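You operate a simulated robot arm through the tools that you are given. There is no shell and no other tool. Be economical: measure what you need, move in short steps, check, and stop when the job is done.

Carry out the task below with a simulated robot arm. There is one attempt and no reset: what you move stays moved.

TASK
Boil the two eggs hard in the egg boiler.
Fine: set the dial, put the dome on, switch on, and off again at the green lamp.

It is judged by the outcome, as a careful person would: the job done as asked, and still so three seconds after it is handed in. It fails if anything else is knocked over, pushed out of place, dropped, spilled or broken.

THE ROBOT
A 6-joint arm with a two-finger parallel gripper, fixed in place. Base frame: the origin is at the foot of the arm, x ahead of it, y to its left, z up; the work surface is at about z = 90. Lengths are in cm, angles in degrees, forces in N, time in s.
With the tool pointing down near the work surface it reaches from about 24 to 66 cm from the base axis. Its first joint turns from -66.0 to 66.0 degrees. Payload 2.9 kg.
Tool frame: the origin (TCP) lies between the finger pads and is the grasp point; the fingertips stand 3 cm ahead of it; z points along the fingers, y is the line along which they close. The gripper opens to 11 cm. The fingers are 2 cm wide and 1 cm thick; the gripper's body (4.8 by 11.2 cm) begins 5.5 cm behind the TCP.
Orientation is told as [roll, pitch, yaw] about the base's x, y, z axes, in that order, counted from this pose: with the fingers straight down and closing along the base's y, the tool's x points along the base's -x, its y along +y and its z along -z.

THE INTERFACE
- The arm moves only by the tool nudge_tool. Its argument "series" is a list of rows, each a list of 3 entries, a list of its own where there are three numbers: the shift along the tool's x, y, z in cm, then the turn, a rotation vector about the tool's x, y, z in degrees, then the finger opening in cm, from 0 to 11. In form: [[[x, y, z], [rx, ry, rz], grip], ...]. A call has 1 to 20 rows; each row shifts and turns the commanded pose from where the row before left it, along the tool's axes as they then stand. A row lasts 0.2 s, in which the tool goes at most 5 cm and 8.6 degrees; a call with a longer step from one row to the next is refused whole, and so is a gripper value outside its range. A pose out of reach is approached as far as the arm can. The call stops where the force on the tool passes 70 N (or 10 N more than at its start, if that is more) or the arm is blocked; 0.2 s more then pass. The fingers move at their own pace (about 10.8 cm/s each) and stop on an object; they squeeze with about 40 N. The grip force told is the motor's: it shows also when the fingers shut on nothing. Time passes only in rows, and 0.2 s behind the last, so rows that do not move let the fingers close. It gives the time, the measured TCP pose, the force on the tool (base axes), the opening and the grip force at its end, in the units of the frame above (readings bear some noise), and new pictures: "show" is both (left out), scene, wrist or none.
- Cameras (640 x 400 px; columns grow to the right, rows downward): "scene" is fixed at [6.62, 41.82, 140.93]; the picture's right is [-0.89, -0.46, 0.00], its down [-0.15, 0.28, -0.95] and it looks along [0.43, -0.84, -0.32] (base axes); focal length 328 px, centre (320, 200). "wrist" rides on the gripper at [-3.6, 0, -5.7] in the tool frame; the picture's right is [0.00, -1.00, 0.00], its down [0.97, 0.00, -0.24] and it looks along [0.24, 0.00, 0.97] (tool axes); focal length 218 px, centre (320, 200).
- pixel_to_xyz(camera, pixels): for up to 12 pixels [column, row] of the newest picture of that camera ("zoom" is the newest enlarged one), the place [x, y, z] in the base frame of the surface seen there, good to about 0.3 cm. No time passes.
- zoom(camera, box): a new picture of the part [left, top, right, bottom] of that camera's present view, enlarged. No time passes.
- job_done(): hands the job in; it is judged then, once.

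Work in short steps. Measure before you move; look again where a grasp or a placing could have gone wrong, and mend it. You have 80 turns and 120 pictures in all, the two below and enlarged ones among them. Open the gripper and draw the arm clear of the work before you hand the job in, unless the task says otherwise; then end with one line.

The tools are called after "Request:" as a command line: name --argument value ..., lists and objects as JSON in quotes. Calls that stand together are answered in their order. nudge_tool: Moves the arm, as the interface text tells. Its arguments: {"type":"object","properties":{"series":{"type":"array","items":{"type":"array"}},"show":{"type":"string","enum":["both","scene","wrist","none"]}},"required":["series"]} The other tools are called the same way: pixel_to_xyz (camera, pixels) gives the place of the surface under pixels of a picture; zoom (camera, box) takes an enlarged picture of a part of a camera's view; job_done () hands the job in.

At the start:

```text
time_s: 0.0
ee_pos: [38.27, -6.52, 129.63]
tcp_rot: [0.0, 0.0, 0.0]
wrist_force: [-0.9, 0.2, 0.3]
opening: 11.0
grip_force: 0.1
```

scene: 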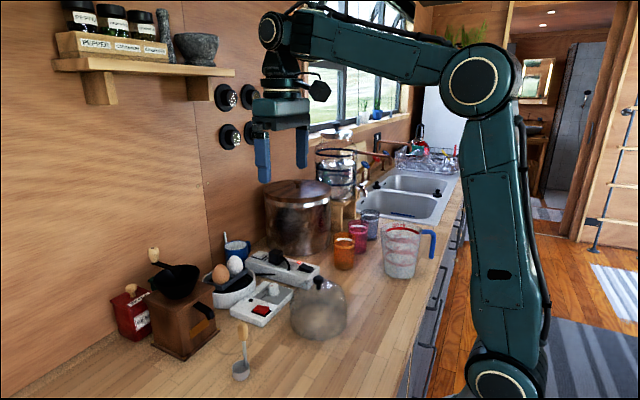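
wrist: 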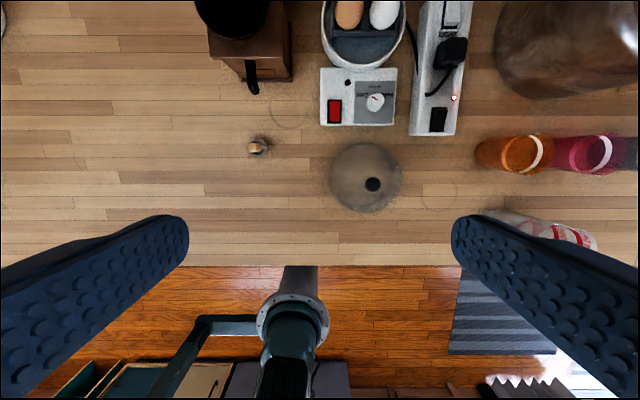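

The boiler with two eggs is at about wrist (363,60), its dial at (375,101), red switch at (334,111), and the dome at (365,178). I enlarge both views to read the dial and parts.

Request:
zoom --camera "wrist" --box '[300, 0, 480, 130]'

Request:
zoom --camera "scene" --box '[190, 220, 370, 350]'

Request:
pixel_to_xyz --camera "wrist" --pixels '[[375, 101], [334, 105], [334, 118], [348, 82], [372, 184], [332, 178], [400, 178], [350, 12], [383, 12], [363, 62], [322, 96], [396, 96]]'

```text
3.08 times, centred on (390, 65) of wrist
```

zoom: 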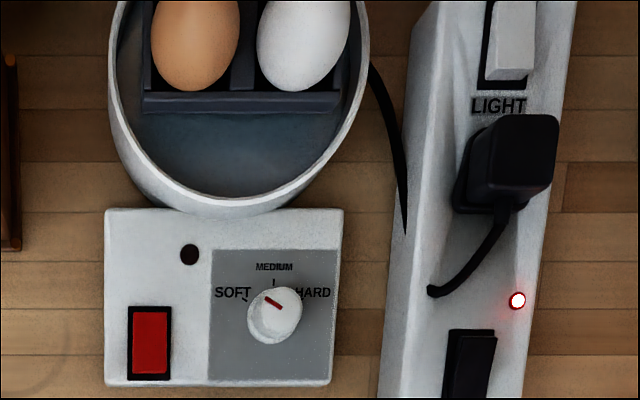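

```text
3.08 times, centred on (280, 285) of scene
```

zoom: 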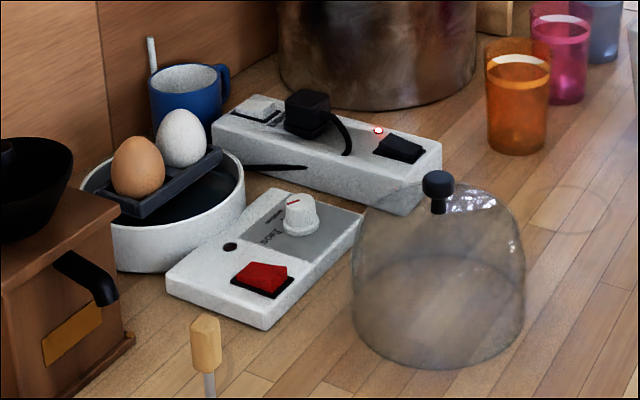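

```text
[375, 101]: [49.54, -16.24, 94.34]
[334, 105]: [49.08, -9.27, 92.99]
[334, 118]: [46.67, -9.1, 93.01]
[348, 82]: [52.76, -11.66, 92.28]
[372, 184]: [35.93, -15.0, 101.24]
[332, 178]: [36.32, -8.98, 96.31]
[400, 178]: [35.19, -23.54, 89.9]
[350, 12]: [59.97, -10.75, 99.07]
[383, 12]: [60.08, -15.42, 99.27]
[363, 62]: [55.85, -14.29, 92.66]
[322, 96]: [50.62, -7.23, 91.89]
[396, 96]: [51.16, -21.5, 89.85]
```

The panel's dial points toward SOFT; HARD lies clockwise. I move closer above the dial to read its angles.

Request:
nudge_tool --series '[[[-1.45, -1.61, 2.93], [0, 0, 0], 11], [[-1.45, -1.61, 2.93], [0, 0, 0], 11], [[-1.45, -1.61, 2.93], [0, 0, 0], 11], [[-1.45, -1.61, 2.93], [0, 0, 0], 11], [[-1.45, -1.61, 2.93], [0, 0, 0], 11], [[-1.45, -1.61, 2.93], [0, 0, 0], 11], [[0, 0, 0], [0, 0, 0], 6]]' --show "wrist"

```text
time_s: 1.6
ee_pos: [47.14, -16.46, 111.89]
tcp_rot: [0.0, -0.1, 0.0]
wrist_force: [0.2, 0.9, -0.4]
opening: 5.98
grip_force: 0.0
```

wrist: 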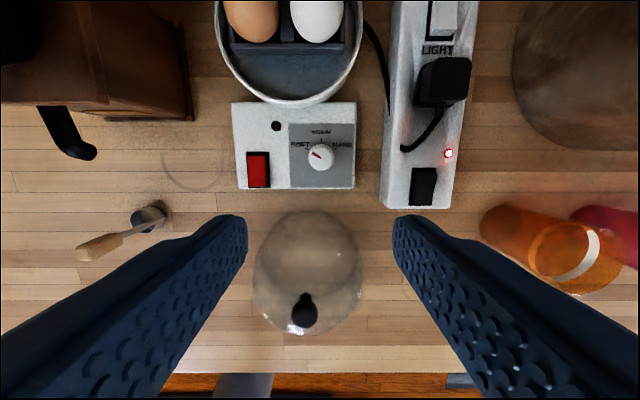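

Request:
zoom --camera "wrist" --box '[280, 115, 360, 195]'

Request:
pixel_to_xyz --camera "wrist" --pixels '[[320, 155], [310, 156], [331, 156], [258, 160], [258, 180], [245, 115], [350, 130], [350, 182], [400, 190], [447, 66], [305, 300], [435, 186]]'

```text
5.00 times, centred on (320, 155) of wrist
```

zoom: 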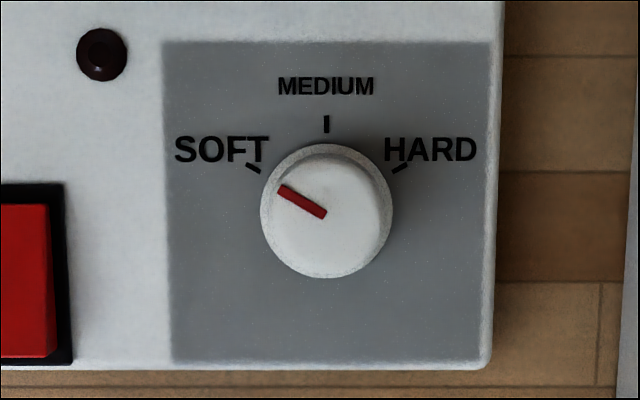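

```text
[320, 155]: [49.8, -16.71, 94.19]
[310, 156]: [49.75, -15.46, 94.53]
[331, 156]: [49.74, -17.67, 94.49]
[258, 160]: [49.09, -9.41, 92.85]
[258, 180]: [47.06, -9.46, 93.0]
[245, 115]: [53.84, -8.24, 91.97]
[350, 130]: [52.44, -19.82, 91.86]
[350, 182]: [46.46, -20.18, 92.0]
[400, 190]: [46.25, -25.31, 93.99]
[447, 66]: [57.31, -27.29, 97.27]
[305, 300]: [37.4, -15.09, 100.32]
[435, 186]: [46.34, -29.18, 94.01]
```

The red pointer is at SOFT (about -60°), and HARD is at +60°, with the knob centre near (49.75, -16.6) and its top at z 94.4. I move above the knob and pre-turn the tool -60° with a 4.5 cm opening.

Request:
nudge_tool --series '[[[-1.3, -0.07, 3.5], [0, 0, 0], 4.5], [[-1.3, -0.07, 3.5], [0, 0, 0], 4.5], [[0, 0, 0], [0, 0, -8.57], 4.5], [[0, 0, 0], [0, 0, -8.57], 4.5], [[0, 0, 0], [0, 0, -8.57], 4.5], [[0, 0, 0], [0, 0, -8.57], 4.5], [[0, 0, 0], [0, 0, -8.57], 4.5], [[0, 0, 0], [0, 0, -8.57], 4.5], [[0, 0, 0], [0, 0, -8.57], 4.5], [[0, 0, 0], [0, 0, 0], 4.5]]'

```text
time_s: 3.8
ee_pos: [49.43, -16.35, 104.95]
tcp_rot: [0.0, 0.0, 60.1]
wrist_force: [0.1, -0.8, -0.1]
opening: 4.49
grip_force: 0.0
```

scene: 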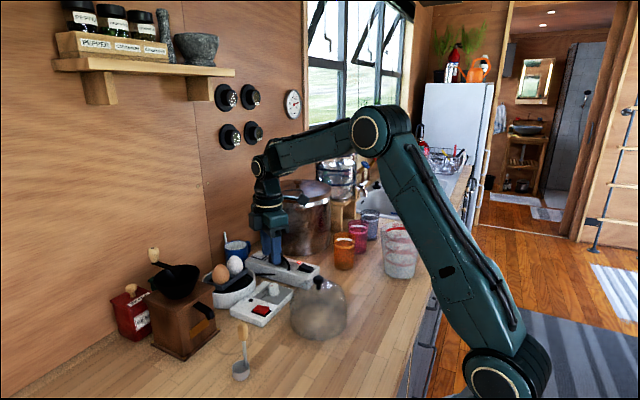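
wrist: 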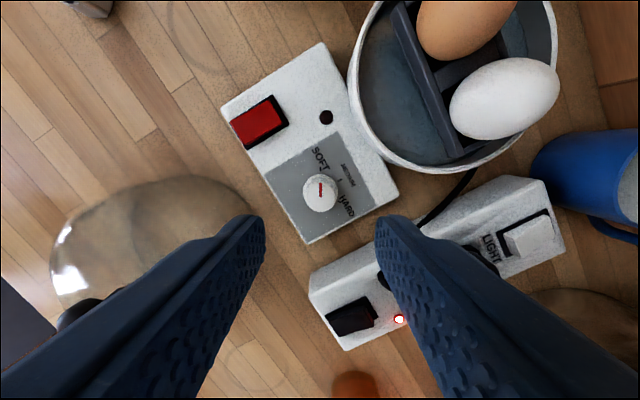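

I re-measure the knob from here.

Request:
pixel_to_xyz --camera "wrist" --pixels '[[320, 190], [306, 190], [335, 190], [320, 178], [320, 201], [390, 205], [376, 165], [320, 210]]'

Request:
zoom --camera "wrist" --box '[260, 140, 400, 240]'

```text
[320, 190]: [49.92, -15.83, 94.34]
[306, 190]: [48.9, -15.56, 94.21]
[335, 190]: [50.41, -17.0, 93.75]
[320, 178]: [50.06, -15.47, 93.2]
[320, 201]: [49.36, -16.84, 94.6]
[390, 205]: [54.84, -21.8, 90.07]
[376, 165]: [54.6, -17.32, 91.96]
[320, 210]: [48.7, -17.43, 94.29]
```

```text
4.00 times, centred on (330, 190) of wrist
```

zoom: 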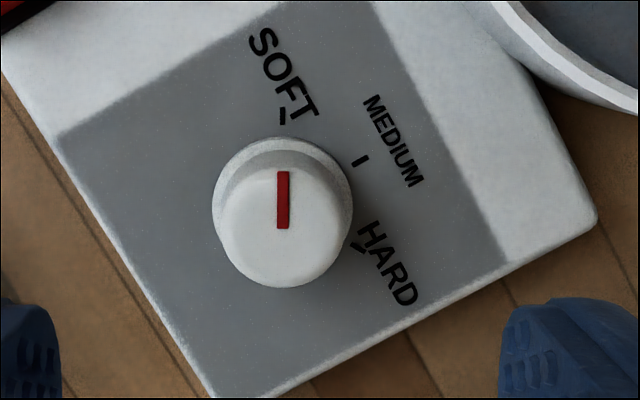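

The knob lies in the finger plane (column 320), about 0.2 cm ahead in tool x. I descend 9.4 cm so the tips sit just above the panel.

Request:
nudge_tool --series '[[[0.1, 0, 3], [0, 0, 0], 4.5], [[0.1, 0, 3], [0, 0, 0], 4.5], [[0, 0, 2.4], [0, 0, 0], 4.5], [[0, 0, 1.0], [0, 0, 0], 4.5], [[0, 0, 0], [0, 0, 0], 4.5]]'

```text
time_s: 5.0
ee_pos: [49.4, -16.67, 95.51]
tcp_rot: [0.0, 0.0, 60.0]
wrist_force: [0.3, -0.2, 0.1]
opening: 4.49
grip_force: 0.0
```

scene: 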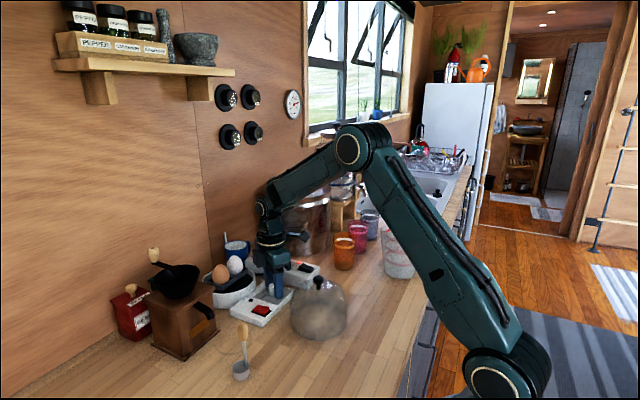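
wrist: 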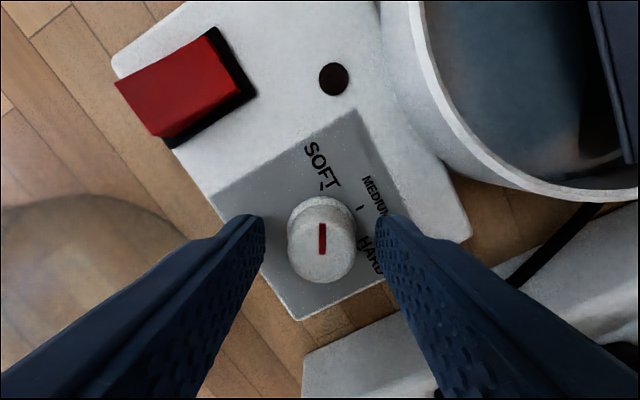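

The knob is centred between the fingers. I close on it.

Request:
nudge_tool --series '[[[0, 0, 0], [0, 0, 0], 2], [[0, 0, 0], [0, 0, 0], 2], [[0, 0, 0], [0, 0, 0], 1.5]]' --show "wrist"

```text
time_s: 5.8
ee_pos: [49.33, -16.41, 95.45]
tcp_rot: [-0.1, 0.0, 60.0]
wrist_force: [8.8, -4.4, -7.9]
opening: 2.68
grip_force: 45.3
```

wrist: 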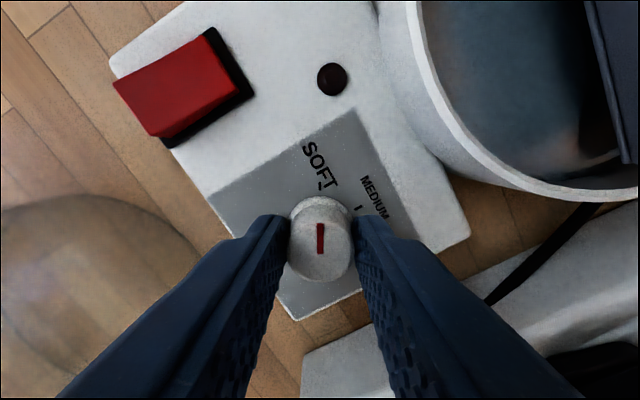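

It is gripped with about 10 N sideways along -tool y; I relieve that by 0.1 cm and turn half of the 120° clockwise, then check.

Request:
nudge_tool --series '[[[0, -0.1, 0], [0, 0, 0], 1.5], [[0, 0, 0], [0, 0, 8.57], 1.5], [[0, 0, 0], [0, 0, 8.57], 1.5], [[0, 0, 0], [0, 0, 8.57], 1.5], [[0, 0, 0], [0, 0, 8.57], 1.5], [[0, 0, 0], [0, 0, 8.57], 1.5], [[0, 0, 0], [0, 0, 8.57], 1.5], [[0, 0, 0], [0, 0, 8.57], 1.5]]' --show "wrist"

```text
time_s: 7.6
ee_pos: [49.44, -16.53, 95.63]
tcp_rot: [0.0, 0.1, -0.1]
wrist_force: [-9.4, 3.5, -1.8]
opening: 2.65
grip_force: 45.0
```

wrist: 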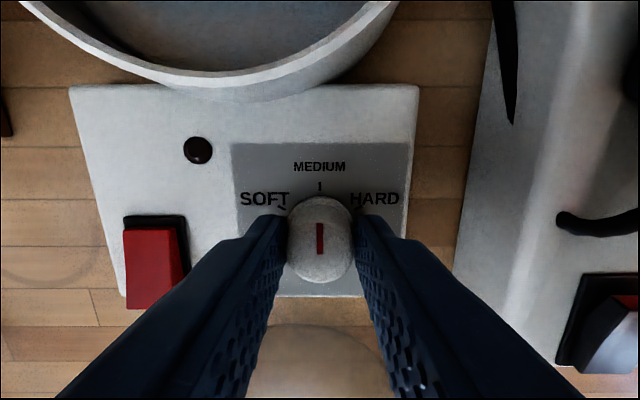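

The knob follows and now points at MEDIUM. I turn the remaining 60°.

Request:
nudge_tool --series '[[[0, 0, 0], [0, 0, 8.57], 1.5], [[0, 0, 0], [0, 0, 8.57], 1.5], [[0, 0, 0], [0, 0, 8.57], 1.5], [[0, 0, 0], [0, 0, 8.57], 1.5], [[0, 0, 0], [0, 0, 8.57], 1.5], [[0, 0, 0], [0, 0, 8.57], 1.5], [[0, 0, 0], [0, 0, 8.57], 1.5], [[0, 0, 0], [0, 0, 0], 1.5]]' --show "wrist"

```text
time_s: 9.4
ee_pos: [49.44, -16.48, 95.47]
tcp_rot: [0.0, 0.0, -60.1]
wrist_force: [-8.1, 11.4, -6.8]
opening: 2.65
grip_force: 45.6
```

wrist: 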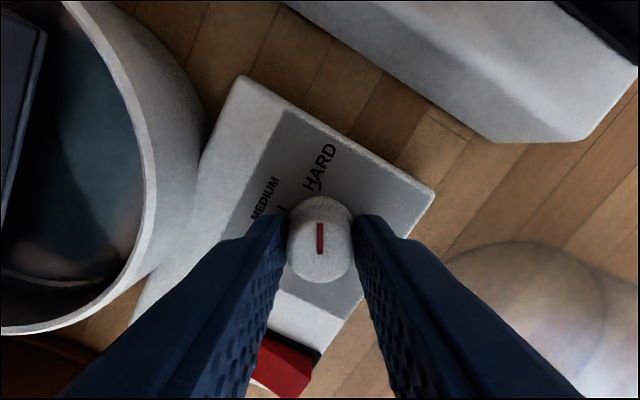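

The pointer is at HARD. I release, rise, and turn back to yaw 0.

Request:
nudge_tool --series '[[[0, 0, 0], [0, 0, 0], 4.5], [[0, 0, 0], [0, 0, 0], 4.5], [[0, 0, -4], [0, 0, 0], 4.5], [[0, 0, -4], [0, 0, 0], 4.5], [[0, 0, -4], [0, 0, 0], 4.5], [[0, 0, -4], [0, 0, -8.57], 4.5], [[0, 0, 0], [0, 0, -8.57], 4.5], [[0, 0, 0], [0, 0, -8.57], 4.5], [[0, 0, 0], [0, 0, -8.57], 4.5], [[0, 0, 0], [0, 0, -8.57], 4.5], [[0, 0, 0], [0, 0, -8.57], 4.5], [[0, 0, 0], [0, 0, -8.57], 4.5], [[4, 0, 0], [0, 0, 0], 4.5], [[4, 0, 0], [0, 0, 0], 4.5]]' --show "wrist"

```text
time_s: 12.4
ee_pos: [41.54, -16.69, 111.57]
tcp_rot: [-0.1, -0.1, 0.0]
wrist_force: [0.5, -0.2, -0.4]
opening: 4.5
grip_force: 0.1
```

wrist: 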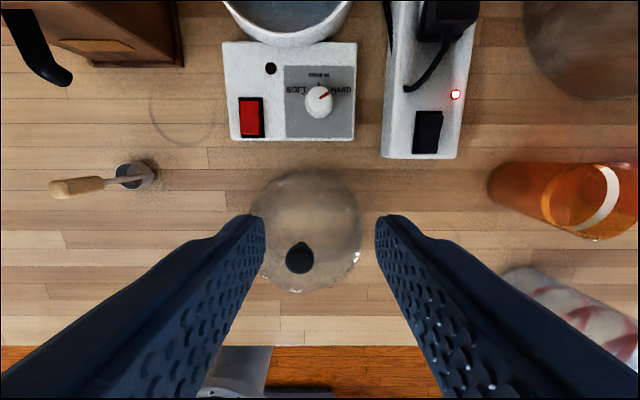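

Dial reads HARD. Now I measure the dome's knob at (299,258) and the dome's base.

Request:
zoom --camera "wrist" --box '[210, 30, 370, 130]'

Request:
pixel_to_xyz --camera "wrist" --pixels '[[299, 258], [288, 258], [310, 258], [300, 247], [300, 269], [303, 243], [258, 230], [350, 230], [305, 175], [320, 285]]'

Request:
pixel_to_xyz --camera "scene" --pixels '[[318, 282], [311, 282], [325, 282], [318, 276], [318, 290], [292, 320], [345, 320], [318, 340], [235, 265], [222, 272]]'

Request:
zoom --camera "scene" --box '[200, 240, 360, 350]'

```text
4.00 times, centred on (290, 80) of wrist
```

zoom: 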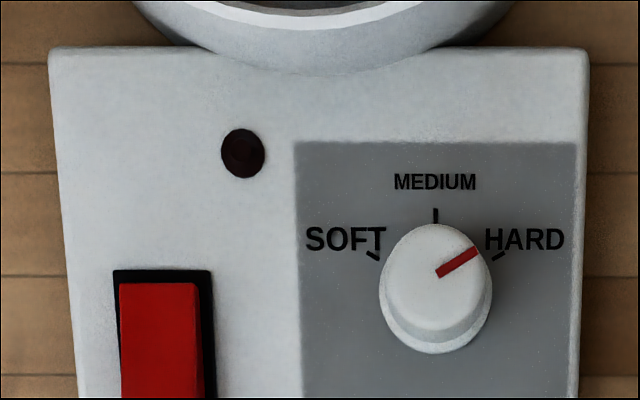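

```text
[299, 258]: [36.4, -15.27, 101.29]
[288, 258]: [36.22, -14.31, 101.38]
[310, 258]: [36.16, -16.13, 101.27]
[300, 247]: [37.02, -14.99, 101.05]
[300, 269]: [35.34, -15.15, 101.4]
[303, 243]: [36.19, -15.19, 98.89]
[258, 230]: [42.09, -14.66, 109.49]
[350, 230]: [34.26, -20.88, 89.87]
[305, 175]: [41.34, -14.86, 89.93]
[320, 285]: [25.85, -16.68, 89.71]
```

```text
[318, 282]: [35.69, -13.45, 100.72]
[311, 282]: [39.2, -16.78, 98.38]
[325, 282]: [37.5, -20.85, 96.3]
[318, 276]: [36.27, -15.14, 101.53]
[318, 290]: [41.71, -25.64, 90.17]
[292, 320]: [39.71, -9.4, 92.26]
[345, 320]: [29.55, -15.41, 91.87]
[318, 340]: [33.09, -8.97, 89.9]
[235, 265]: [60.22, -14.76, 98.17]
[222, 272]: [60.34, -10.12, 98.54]
```

```text
3.64 times, centred on (280, 295) of scene
```

zoom: 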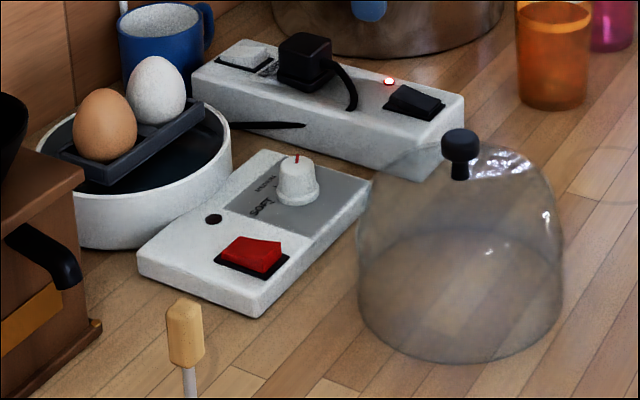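

Dial confirmed at HARD; dome knob centre is (36.25, -15.2), cap z≈100–101.4. Before grabbing it, I look at the bowl from above to find its centre.

Request:
nudge_tool --series '[[[-3.25, 0.85, -1.5], [0, 0, 0], 4.5], [[-3.25, 0.85, -1.5], [0, 0, 0], 4.5], [[-3.25, 0.85, -1.5], [0, 0, 0], 4.5], [[-3.25, 0.85, -1.5], [0, 0, 0], 4.5], [[0, 0, 0], [0, 0, 0], 4.5]]' --show "wrist"

```text
time_s: 13.6
ee_pos: [54.6, -13.18, 117.56]
tcp_rot: [0.1, 0.0, 0.0]
wrist_force: [-0.1, 0.5, 0.7]
opening: 4.5
grip_force: 0.1
```

wrist: 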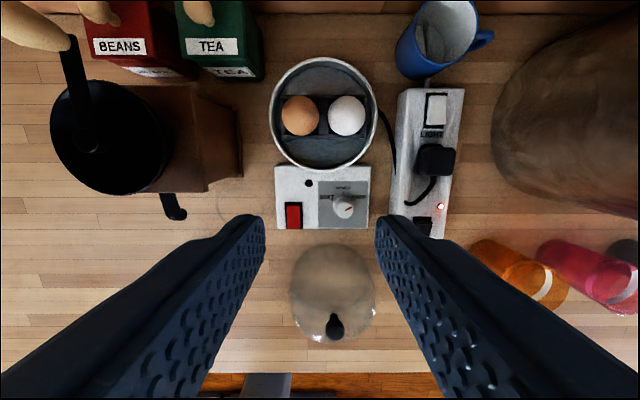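

Request:
zoom --camera "wrist" --box '[240, 40, 400, 180]'

Request:
pixel_to_xyz --camera "wrist" --pixels '[[271, 115], [376, 115], [323, 59], [324, 167], [301, 113], [346, 113], [280, 85], [368, 85], [435, 42], [480, 40], [215, 110], [433, 150]]'

```text
2.86 times, centred on (320, 110) of wrist
```

zoom: 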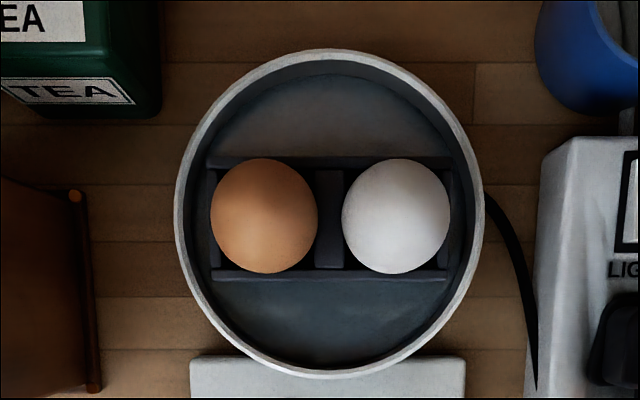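

```text
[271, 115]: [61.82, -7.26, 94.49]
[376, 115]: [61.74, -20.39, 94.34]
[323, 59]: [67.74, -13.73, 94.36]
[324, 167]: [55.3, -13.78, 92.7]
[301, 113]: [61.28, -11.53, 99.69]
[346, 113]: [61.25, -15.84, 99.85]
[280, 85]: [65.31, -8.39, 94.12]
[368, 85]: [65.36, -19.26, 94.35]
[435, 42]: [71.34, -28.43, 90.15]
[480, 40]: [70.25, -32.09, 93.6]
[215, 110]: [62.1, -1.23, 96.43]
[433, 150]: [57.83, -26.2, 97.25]
```

Bowl rim: z≈94.4, centre about (61.45, -13.65), radius ≈6.6; eggs' tops are at 99.8. Now I go above the dome knob at (36.25, -15.2).

Request:
nudge_tool --series '[[[3.66, -0.41, 1.5], [0, 0, 0], 4.5], [[3.66, -0.41, 1.5], [0, 0, 0], 4.5], [[3.66, -0.41, 1.5], [0, 0, 0], 4.5], [[3.66, -0.41, 1.5], [0, 0, 0], 4.5], [[3.66, -0.41, 2.0], [0, 0, 0], 4.5], [[0, 0, 1.5], [0, 0, 0], 4.5], [[0, 0, 0], [0, 0, 0], 4.5]]'

```text
time_s: 15.2
ee_pos: [36.23, -15.15, 107.92]
tcp_rot: [0.0, 0.0, 0.0]
wrist_force: [-0.6, -0.3, 0.0]
opening: 4.5
grip_force: 0.2
```

scene: 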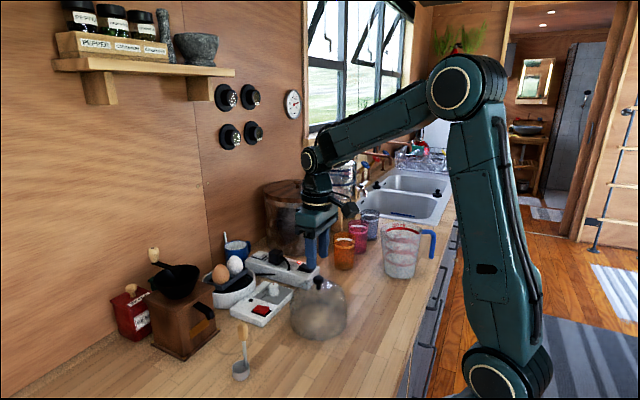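
wrist: 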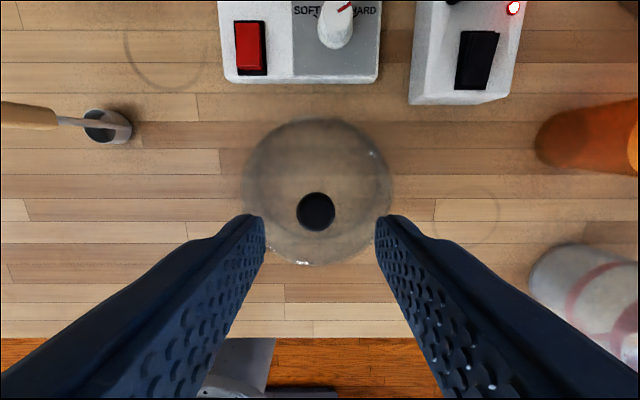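

The knob at (315,211) is about 0.25 cm to +y. I correct and descend to z≈102.4 around it.

Request:
nudge_tool --series '[[[0.1, 0.25, 2], [0, 0, 0], 4.5], [[0, 0, 2], [0, 0, 0], 4.5], [[0, 0, 1.7], [0, 0, 0], 4.5], [[0, 0, 0], [0, 0, 0], 4.5]]'

```text
time_s: 16.2
ee_pos: [36.26, -14.93, 102.46]
tcp_rot: [-0.1, -0.1, 0.0]
wrist_force: [-0.5, -0.3, -0.2]
opening: 4.5
grip_force: 0.0
```

scene: 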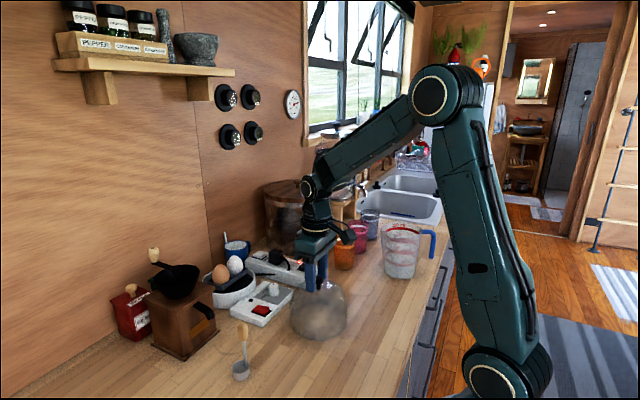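
wrist: 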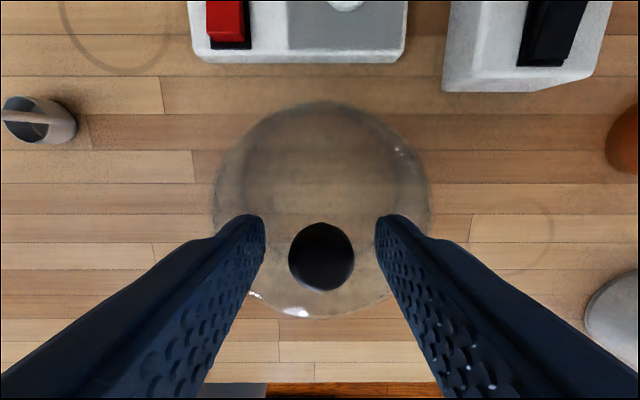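

The knob is centred at column 321. I close on it.

Request:
nudge_tool --series '[[[0, 0, 0], [0, 0, 0], 1], [[0, 0, 0], [0, 0, 0], 1], [[0, 0, 0], [0, 0, 0], 1]]' --show "none"

Request:
zoom --camera "scene" --box '[260, 220, 380, 345]'

```text
time_s: 17.0
ee_pos: [36.23, -14.95, 102.41]
tcp_rot: [0.0, 0.0, 0.0]
wrist_force: [-0.1, -0.3, 0.0]
opening: 2.27
grip_force: 40.2
```

```text
3.20 times, centred on (320, 282) of scene
```

zoom: 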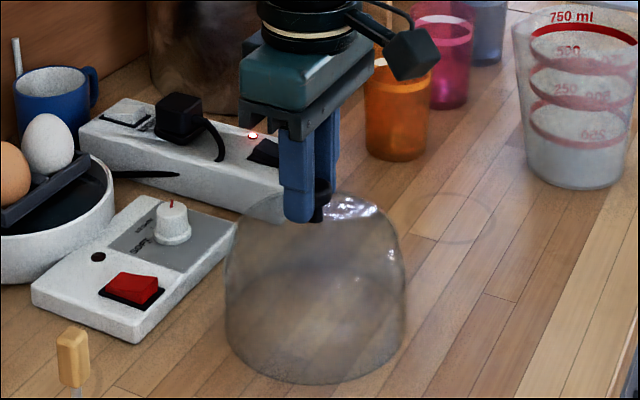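

Gripped at 2.27 cm opening. I lift the dome 12 cm straight up.

Request:
nudge_tool --series '[[[0, 0, -1], [0, 0, 0], 1], [[0, 0, -2], [0, 0, 0], 1], [[0, 0, -3], [0, 0, 0], 1], [[0, 0, -3], [0, 0, 0], 1], [[0, 0, -3], [0, 0, 0], 1], [[0, 0, 0], [0, 0, 0], 1]]'

```text
time_s: 18.4
ee_pos: [36.25, -14.96, 114.21]
tcp_rot: [0.0, 0.0, 0.0]
wrist_force: [0.1, -0.1, -1.8]
opening: 2.29
grip_force: 40.0
```

scene: 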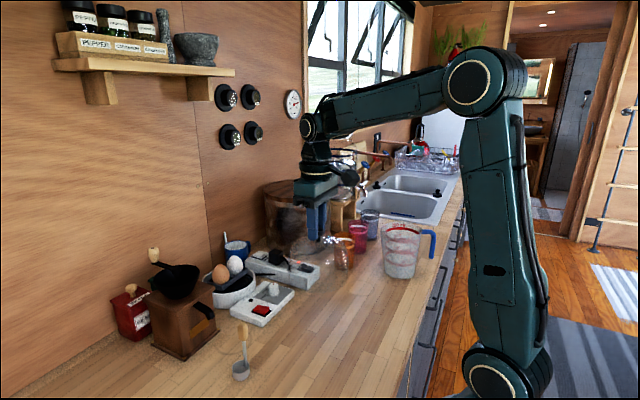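
wrist: 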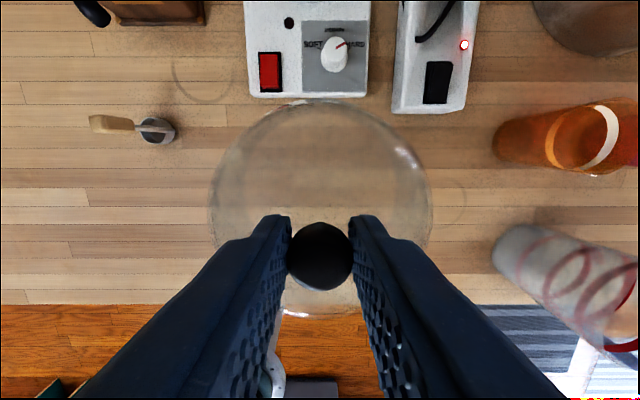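

The dome hangs level, bottom at about z 102. I carry it toward the bowl, stopping slightly short.

Request:
nudge_tool --series '[[[-1.5, 0.1, 0], [0, 0, 0], 1], [[-3, 0.15, 0], [0, 0, 0], 1], [[-3, 0.15, 0], [0, 0, 0], 1], [[-3, 0.15, 0], [0, 0, 0], 1], [[-3, 0.15, 0], [0, 0, 0], 1], [[-3, 0.15, 0], [0, 0, 0], 1], [[-3, 0.15, 0], [0, 0, 0], 1], [[-3, 0.15, 0], [0, 0, 0], 1], [[-2, 0.14, 0], [0, 0, 0], 1], [[-0.8, 0, 0], [0, 0, 0], 1], [[0, 0, 0], [0, 0, 0], 1]]'

```text
time_s: 20.8
ee_pos: [60.66, -13.57, 114.02]
tcp_rot: [0.0, 0.0, 0.1]
wrist_force: [0.0, -0.6, -0.3]
opening: 2.24
grip_force: 39.8
out of reach, approached as far as the arm can: row 10
```

scene: 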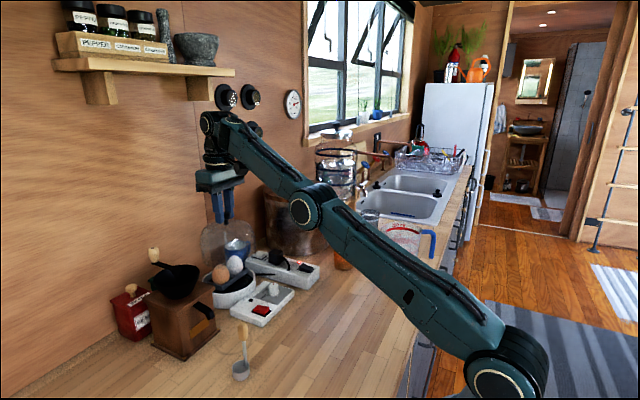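
wrist: 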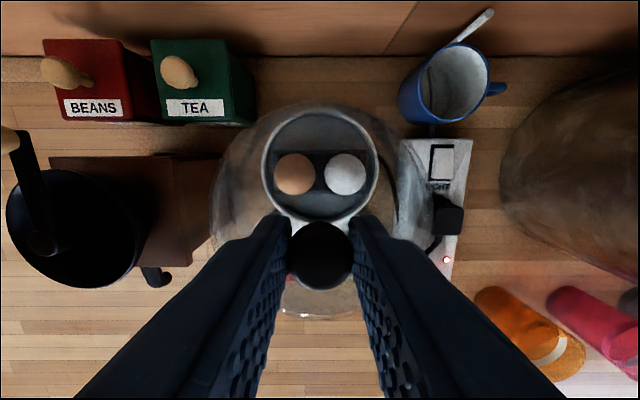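

The reach limit leaves x 0.8 cm short at this height, but the eggs (within ±4.2 cm) already fit inside the dome. I lower 4.5 cm, where the reach is greater, staying above the rim.

Request:
nudge_tool --series '[[[0, 0, 1], [0, 0, 0], 1], [[0, 0, 1], [0, 0, 0], 1], [[0, 0, 1.5], [0, 0, 0], 1], [[0, 0, 1], [0, 0, 0], 1], [[0, 0, 0], [0, 0, 0], 1]]'

Request:
zoom --camera "scene" --box '[180, 190, 300, 310]'

```text
time_s: 22.0
ee_pos: [60.63, -13.47, 109.51]
tcp_rot: [-0.1, -0.1, -0.1]
wrist_force: [-0.6, -0.6, -0.9]
opening: 2.26
grip_force: 40.4
```

scene: 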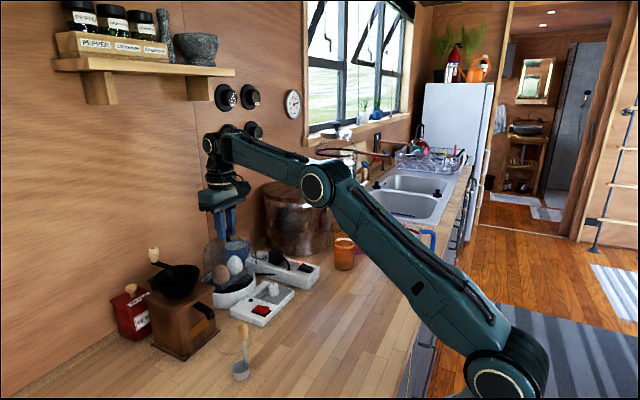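
wrist: 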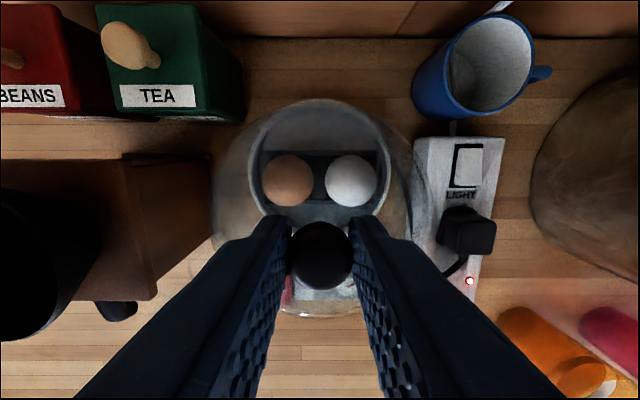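

```text
3.33 times, centred on (240, 250) of scene
```

zoom: 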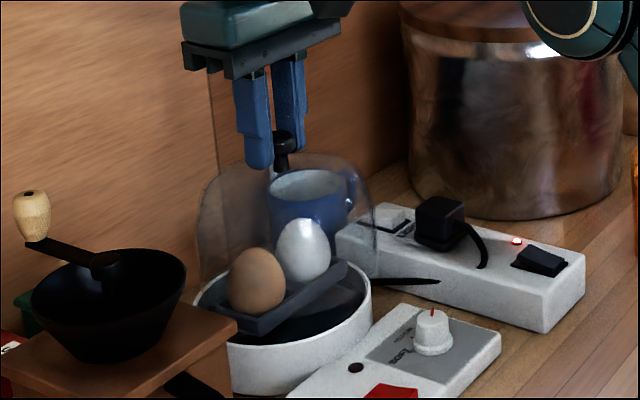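

Now the commanded x is still about 60.65. I re-measure the rim and eggs through the clear dome.

Request:
pixel_to_xyz --camera "wrist" --pixels '[[251, 175], [389, 175], [320, 104], [288, 180], [350, 180], [285, 114], [360, 116], [264, 140], [376, 140]]'

Request:
zoom --camera "wrist" --box '[200, 80, 440, 330]'

```text
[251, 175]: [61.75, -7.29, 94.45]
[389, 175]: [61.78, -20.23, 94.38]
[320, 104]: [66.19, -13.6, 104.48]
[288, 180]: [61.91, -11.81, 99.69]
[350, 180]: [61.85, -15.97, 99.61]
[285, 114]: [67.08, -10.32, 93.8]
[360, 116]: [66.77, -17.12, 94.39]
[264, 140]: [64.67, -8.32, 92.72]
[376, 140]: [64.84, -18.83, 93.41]
```

```text
1.60 times, centred on (320, 205) of wrist
```

zoom: 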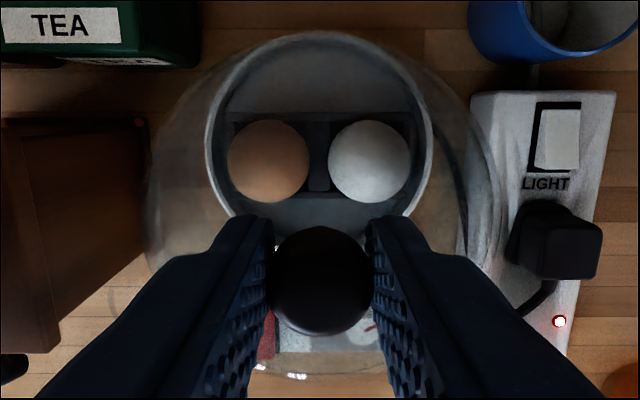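

The rim centre fits (61.45, -13.75). I shift +0.8 cm in x and lower 2 cm first.

Request:
nudge_tool --series '[[[-0.4, -0.1, 0.5], [0, 0, 0], 1], [[-0.4, 0, 0.5], [0, 0, 0], 1], [[0, 0, 0.9], [0, 0, 0], 1], [[0, 0, 0], [0, 0, 0], 1]]'

Request:
zoom --camera "scene" --box '[180, 200, 300, 310]'

```text
time_s: 23.0
ee_pos: [61.48, -13.59, 107.54]
tcp_rot: [0.0, -0.1, 0.0]
wrist_force: [-0.4, -0.4, -0.1]
opening: 2.27
grip_force: 40.4
```

scene: 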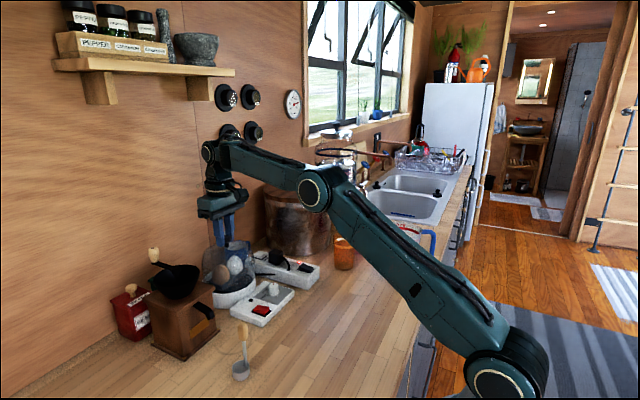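
wrist: 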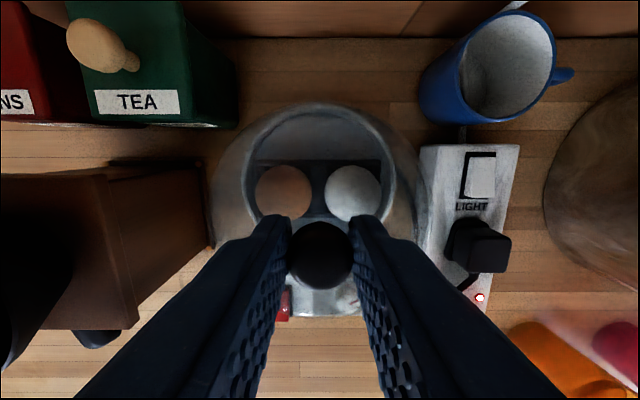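

```text
3.64 times, centred on (240, 255) of scene
```

zoom: 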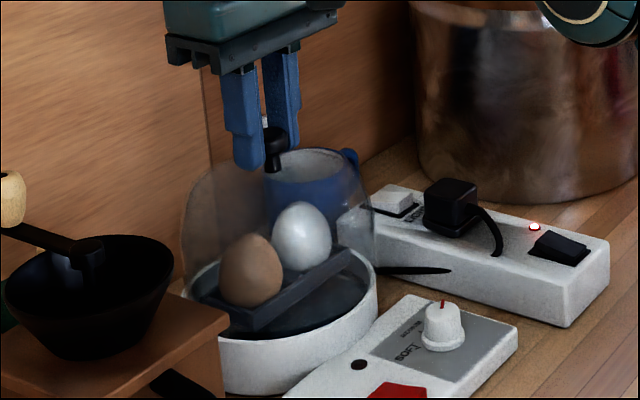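

The dome's rim lines up with the bowl's rim in the scene view. I lower in small steps to contact.

Request:
nudge_tool --series '[[[0, 0, 0.3], [0, 0, 0], 1], [[0, 0, 0.2], [0, 0, 0], 1], [[0, 0, 0.1], [0, 0, 0], 1], [[0, 0, 0], [0, 0, 0], 1]]' --show "none"

Request:
zoom --camera "scene" --box '[195, 220, 285, 310]'

```text
time_s: 24.0
ee_pos: [61.36, -13.5, 107.0]
tcp_rot: [0.1, 0.0, 0.0]
wrist_force: [-0.1, -0.7, -1.4]
opening: 2.28
grip_force: 39.6
```

```text
4.44 times, centred on (240, 265) of scene
```

zoom: 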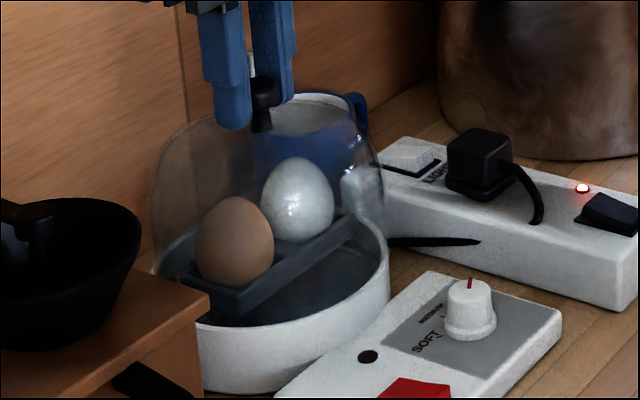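

No contact yet. I continue down in 0.1–0.2 cm steps.

Request:
nudge_tool --series '[[[0, 0, 0.15], [0, 0, 0], 1], [[0, 0, 0.15], [0, 0, 0], 1], [[0, 0, 0], [0, 0, 0], 1]]' --show "wrist"

Request:
zoom --camera "scene" --box '[195, 220, 285, 310]'

```text
time_s: 24.8
ee_pos: [61.58, -13.55, 106.83]
tcp_rot: [0.1, 0.0, 0.0]
wrist_force: [0.0, -0.2, -0.8]
opening: 2.26
grip_force: 39.9
```

wrist: 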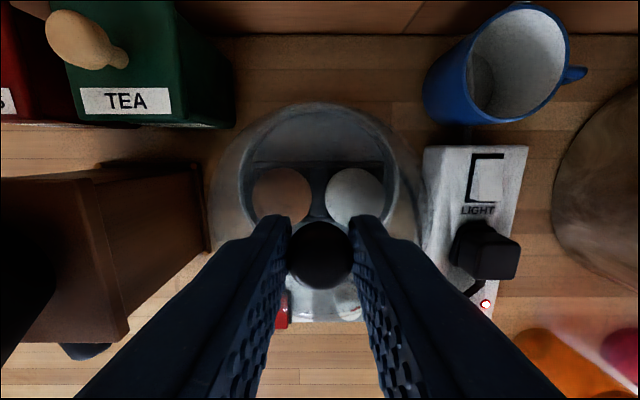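

```text
4.44 times, centred on (240, 265) of scene
```

zoom: 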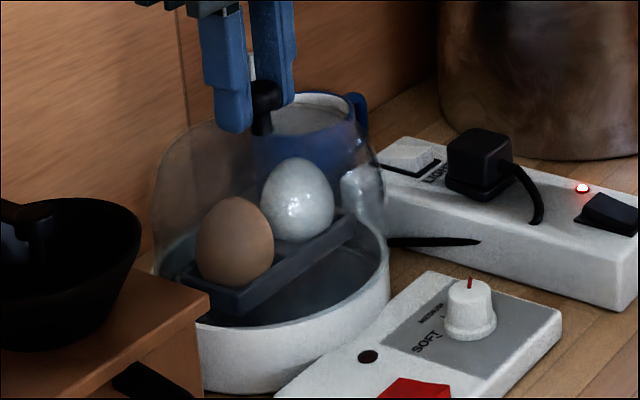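

Request:
nudge_tool --series '[[[0, 0, 0.1], [0, 0, 0], 1], [[0, 0, 0.1], [0, 0, 0], 1], [[0, 0, 0], [0, 0, 0], 1]]' --show "none"

```text
time_s: 25.6
ee_pos: [61.45, -13.62, 106.81]
tcp_rot: [0.0, -0.4, 0.0]
wrist_force: [2.2, -0.2, 19.5]
opening: 2.29
grip_force: 40.1
```

Contact: 19.5 N upward at TCP z≈106.75, the expected rim height. I ease back 0.1 cm and look at the seating.

Request:
nudge_tool --series '[[[0, 0, -0.1], [0, 0, 0], 1], [[0, 0, 0], [0, 0, 0], 1]]' --show "wrist"

Request:
zoom --camera "scene" --box '[195, 230, 275, 310]'

Request:
zoom --camera "wrist" --box '[200, 80, 440, 330]'

```text
time_s: 26.2
ee_pos: [61.5, -13.6, 106.8]
tcp_rot: [-0.2, -0.2, 0.0]
wrist_force: [4.2, 0.2, 17.0]
opening: 2.24
grip_force: 39.6
```

wrist: 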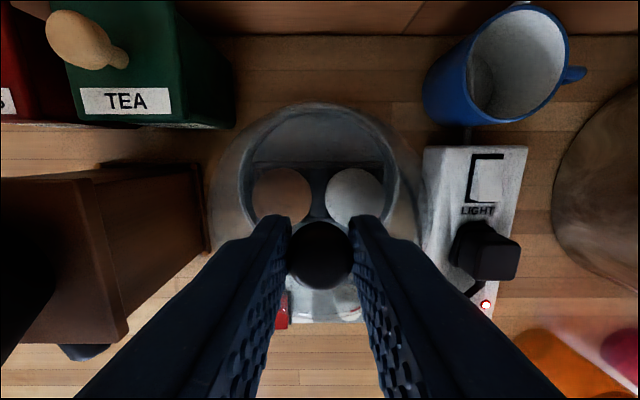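

```text
5.00 times, centred on (235, 270) of scene
```

zoom: 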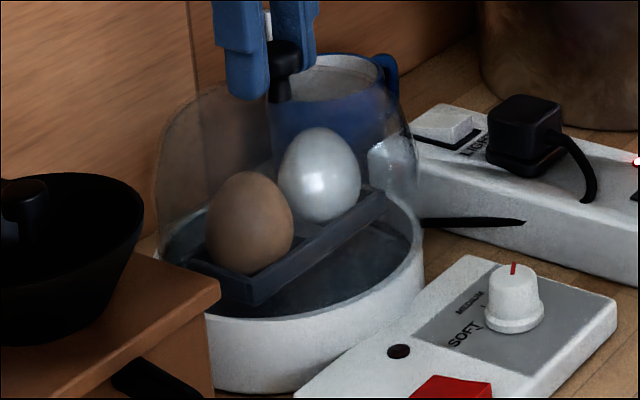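

```text
1.60 times, centred on (320, 205) of wrist
```

zoom: 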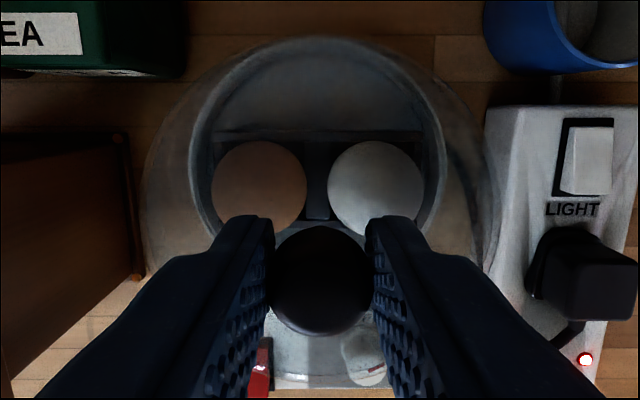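

Dome and bowl silhouettes match on both sides. I relax the residual load and open the fingers slightly.

Request:
nudge_tool --series '[[[0, 0, -0.15], [0, 0, 0], 1], [[0, 0, 0], [0, 0, 0], 2.8], [[0, 0, 0], [0, 0, 0], 4], [[0, 0, 0], [0, 0, 0], 4.5]]' --show "wrist"

Request:
zoom --camera "scene" --box '[195, 230, 275, 310]'

```text
time_s: 27.2
ee_pos: [61.53, -13.48, 106.76]
tcp_rot: [0.0, 0.0, 0.0]
wrist_force: [0.7, 0.1, 0.3]
opening: 4.5
grip_force: 0.1
```

wrist: 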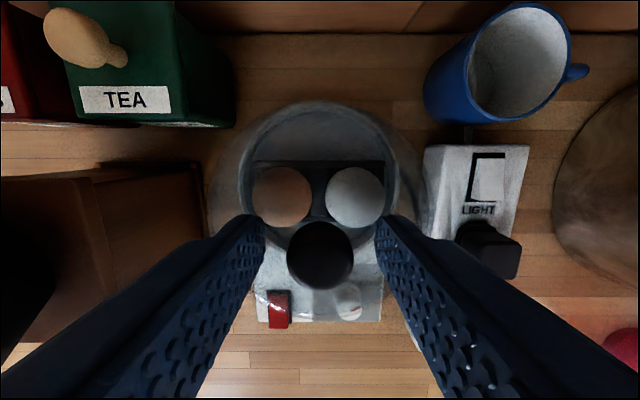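

```text
5.00 times, centred on (235, 270) of scene
```

zoom: 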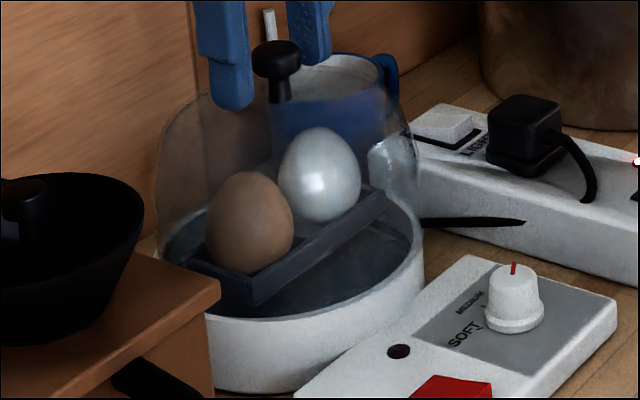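

The dome stands freely. I rise straight up 5 cm, pull back, and check its seating from above.

Request:
nudge_tool --series '[[[0, 0, -1.5], [0, 0, 0], 4.5], [[0, 0, -2], [0, 0, 0], 4.5], [[0.5, 0, -2], [0, 0, 0], 4.5], [[2.5, 0, -2], [0, 0, 0], 4.5], [[4, 0, -2], [0, 0, 0], 4.5], [[0, 0, 0], [0, 0, 0], 4.5]]'

Request:
zoom --camera "wrist" --box '[220, 30, 420, 230]'

Request:
zoom --camera "scene" --box '[195, 220, 295, 330]'

```text
time_s: 28.6
ee_pos: [54.6, -13.64, 116.42]
tcp_rot: [0.0, 0.1, 0.0]
wrist_force: [0.0, 0.2, 0.0]
opening: 4.5
grip_force: 0.1
```

scene: 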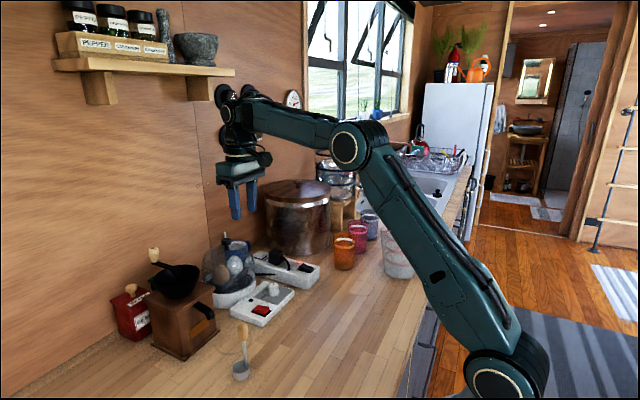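
wrist: 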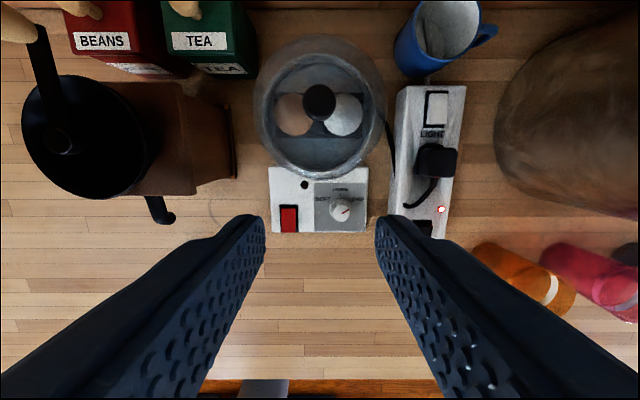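

```text
2.00 times, centred on (320, 130) of wrist
```

zoom: 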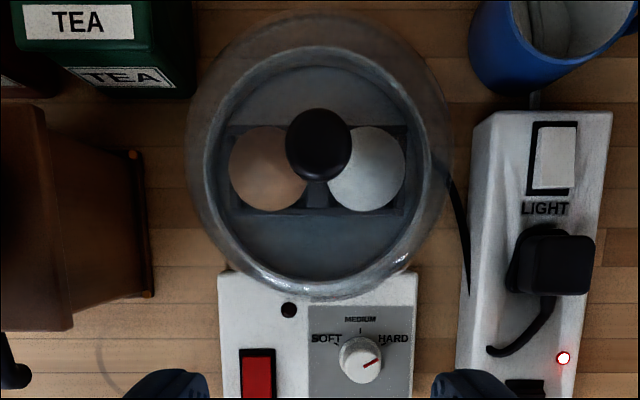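

```text
3.64 times, centred on (245, 275) of scene
```

zoom: 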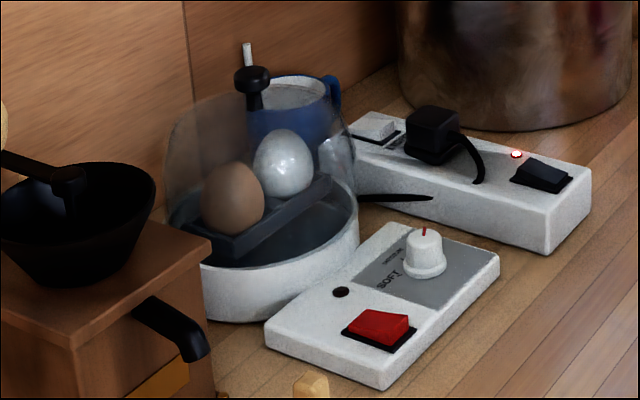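

The dome sits concentric and level. Now I examine the rocker switch.

Request:
zoom --camera "scene" --box '[245, 290, 285, 320]'

Request:
zoom --camera "wrist" --box '[265, 170, 345, 235]'

Request:
pixel_to_xyz --camera "wrist" --pixels '[[289, 207], [289, 212], [289, 218], [289, 224], [289, 229], [281, 218], [297, 218], [304, 185], [341, 210]]'

Request:
pixel_to_xyz --camera "scene" --pixels '[[256, 309], [260, 310], [264, 311], [257, 313], [266, 307]]'

```text
13.33 times, centred on (265, 305) of scene
```

zoom: 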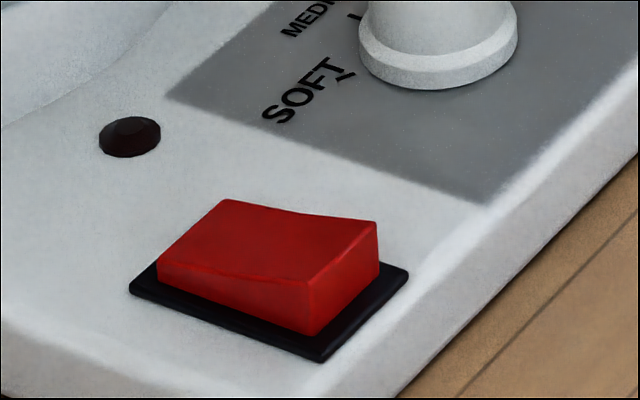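

```text
6.15 times, centred on (305, 202) of wrist
```

zoom: 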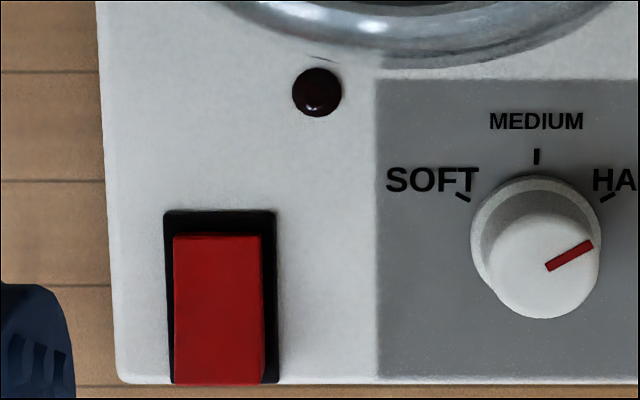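

```text
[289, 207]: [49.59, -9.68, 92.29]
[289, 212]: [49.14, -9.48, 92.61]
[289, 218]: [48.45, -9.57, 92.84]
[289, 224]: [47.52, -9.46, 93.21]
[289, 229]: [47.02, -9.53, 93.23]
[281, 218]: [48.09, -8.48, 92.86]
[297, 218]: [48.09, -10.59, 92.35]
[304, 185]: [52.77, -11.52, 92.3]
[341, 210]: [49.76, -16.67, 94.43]
```

```text
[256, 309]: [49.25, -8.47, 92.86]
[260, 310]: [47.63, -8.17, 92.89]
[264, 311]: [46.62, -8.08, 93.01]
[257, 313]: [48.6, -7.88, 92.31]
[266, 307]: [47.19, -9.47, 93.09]
```

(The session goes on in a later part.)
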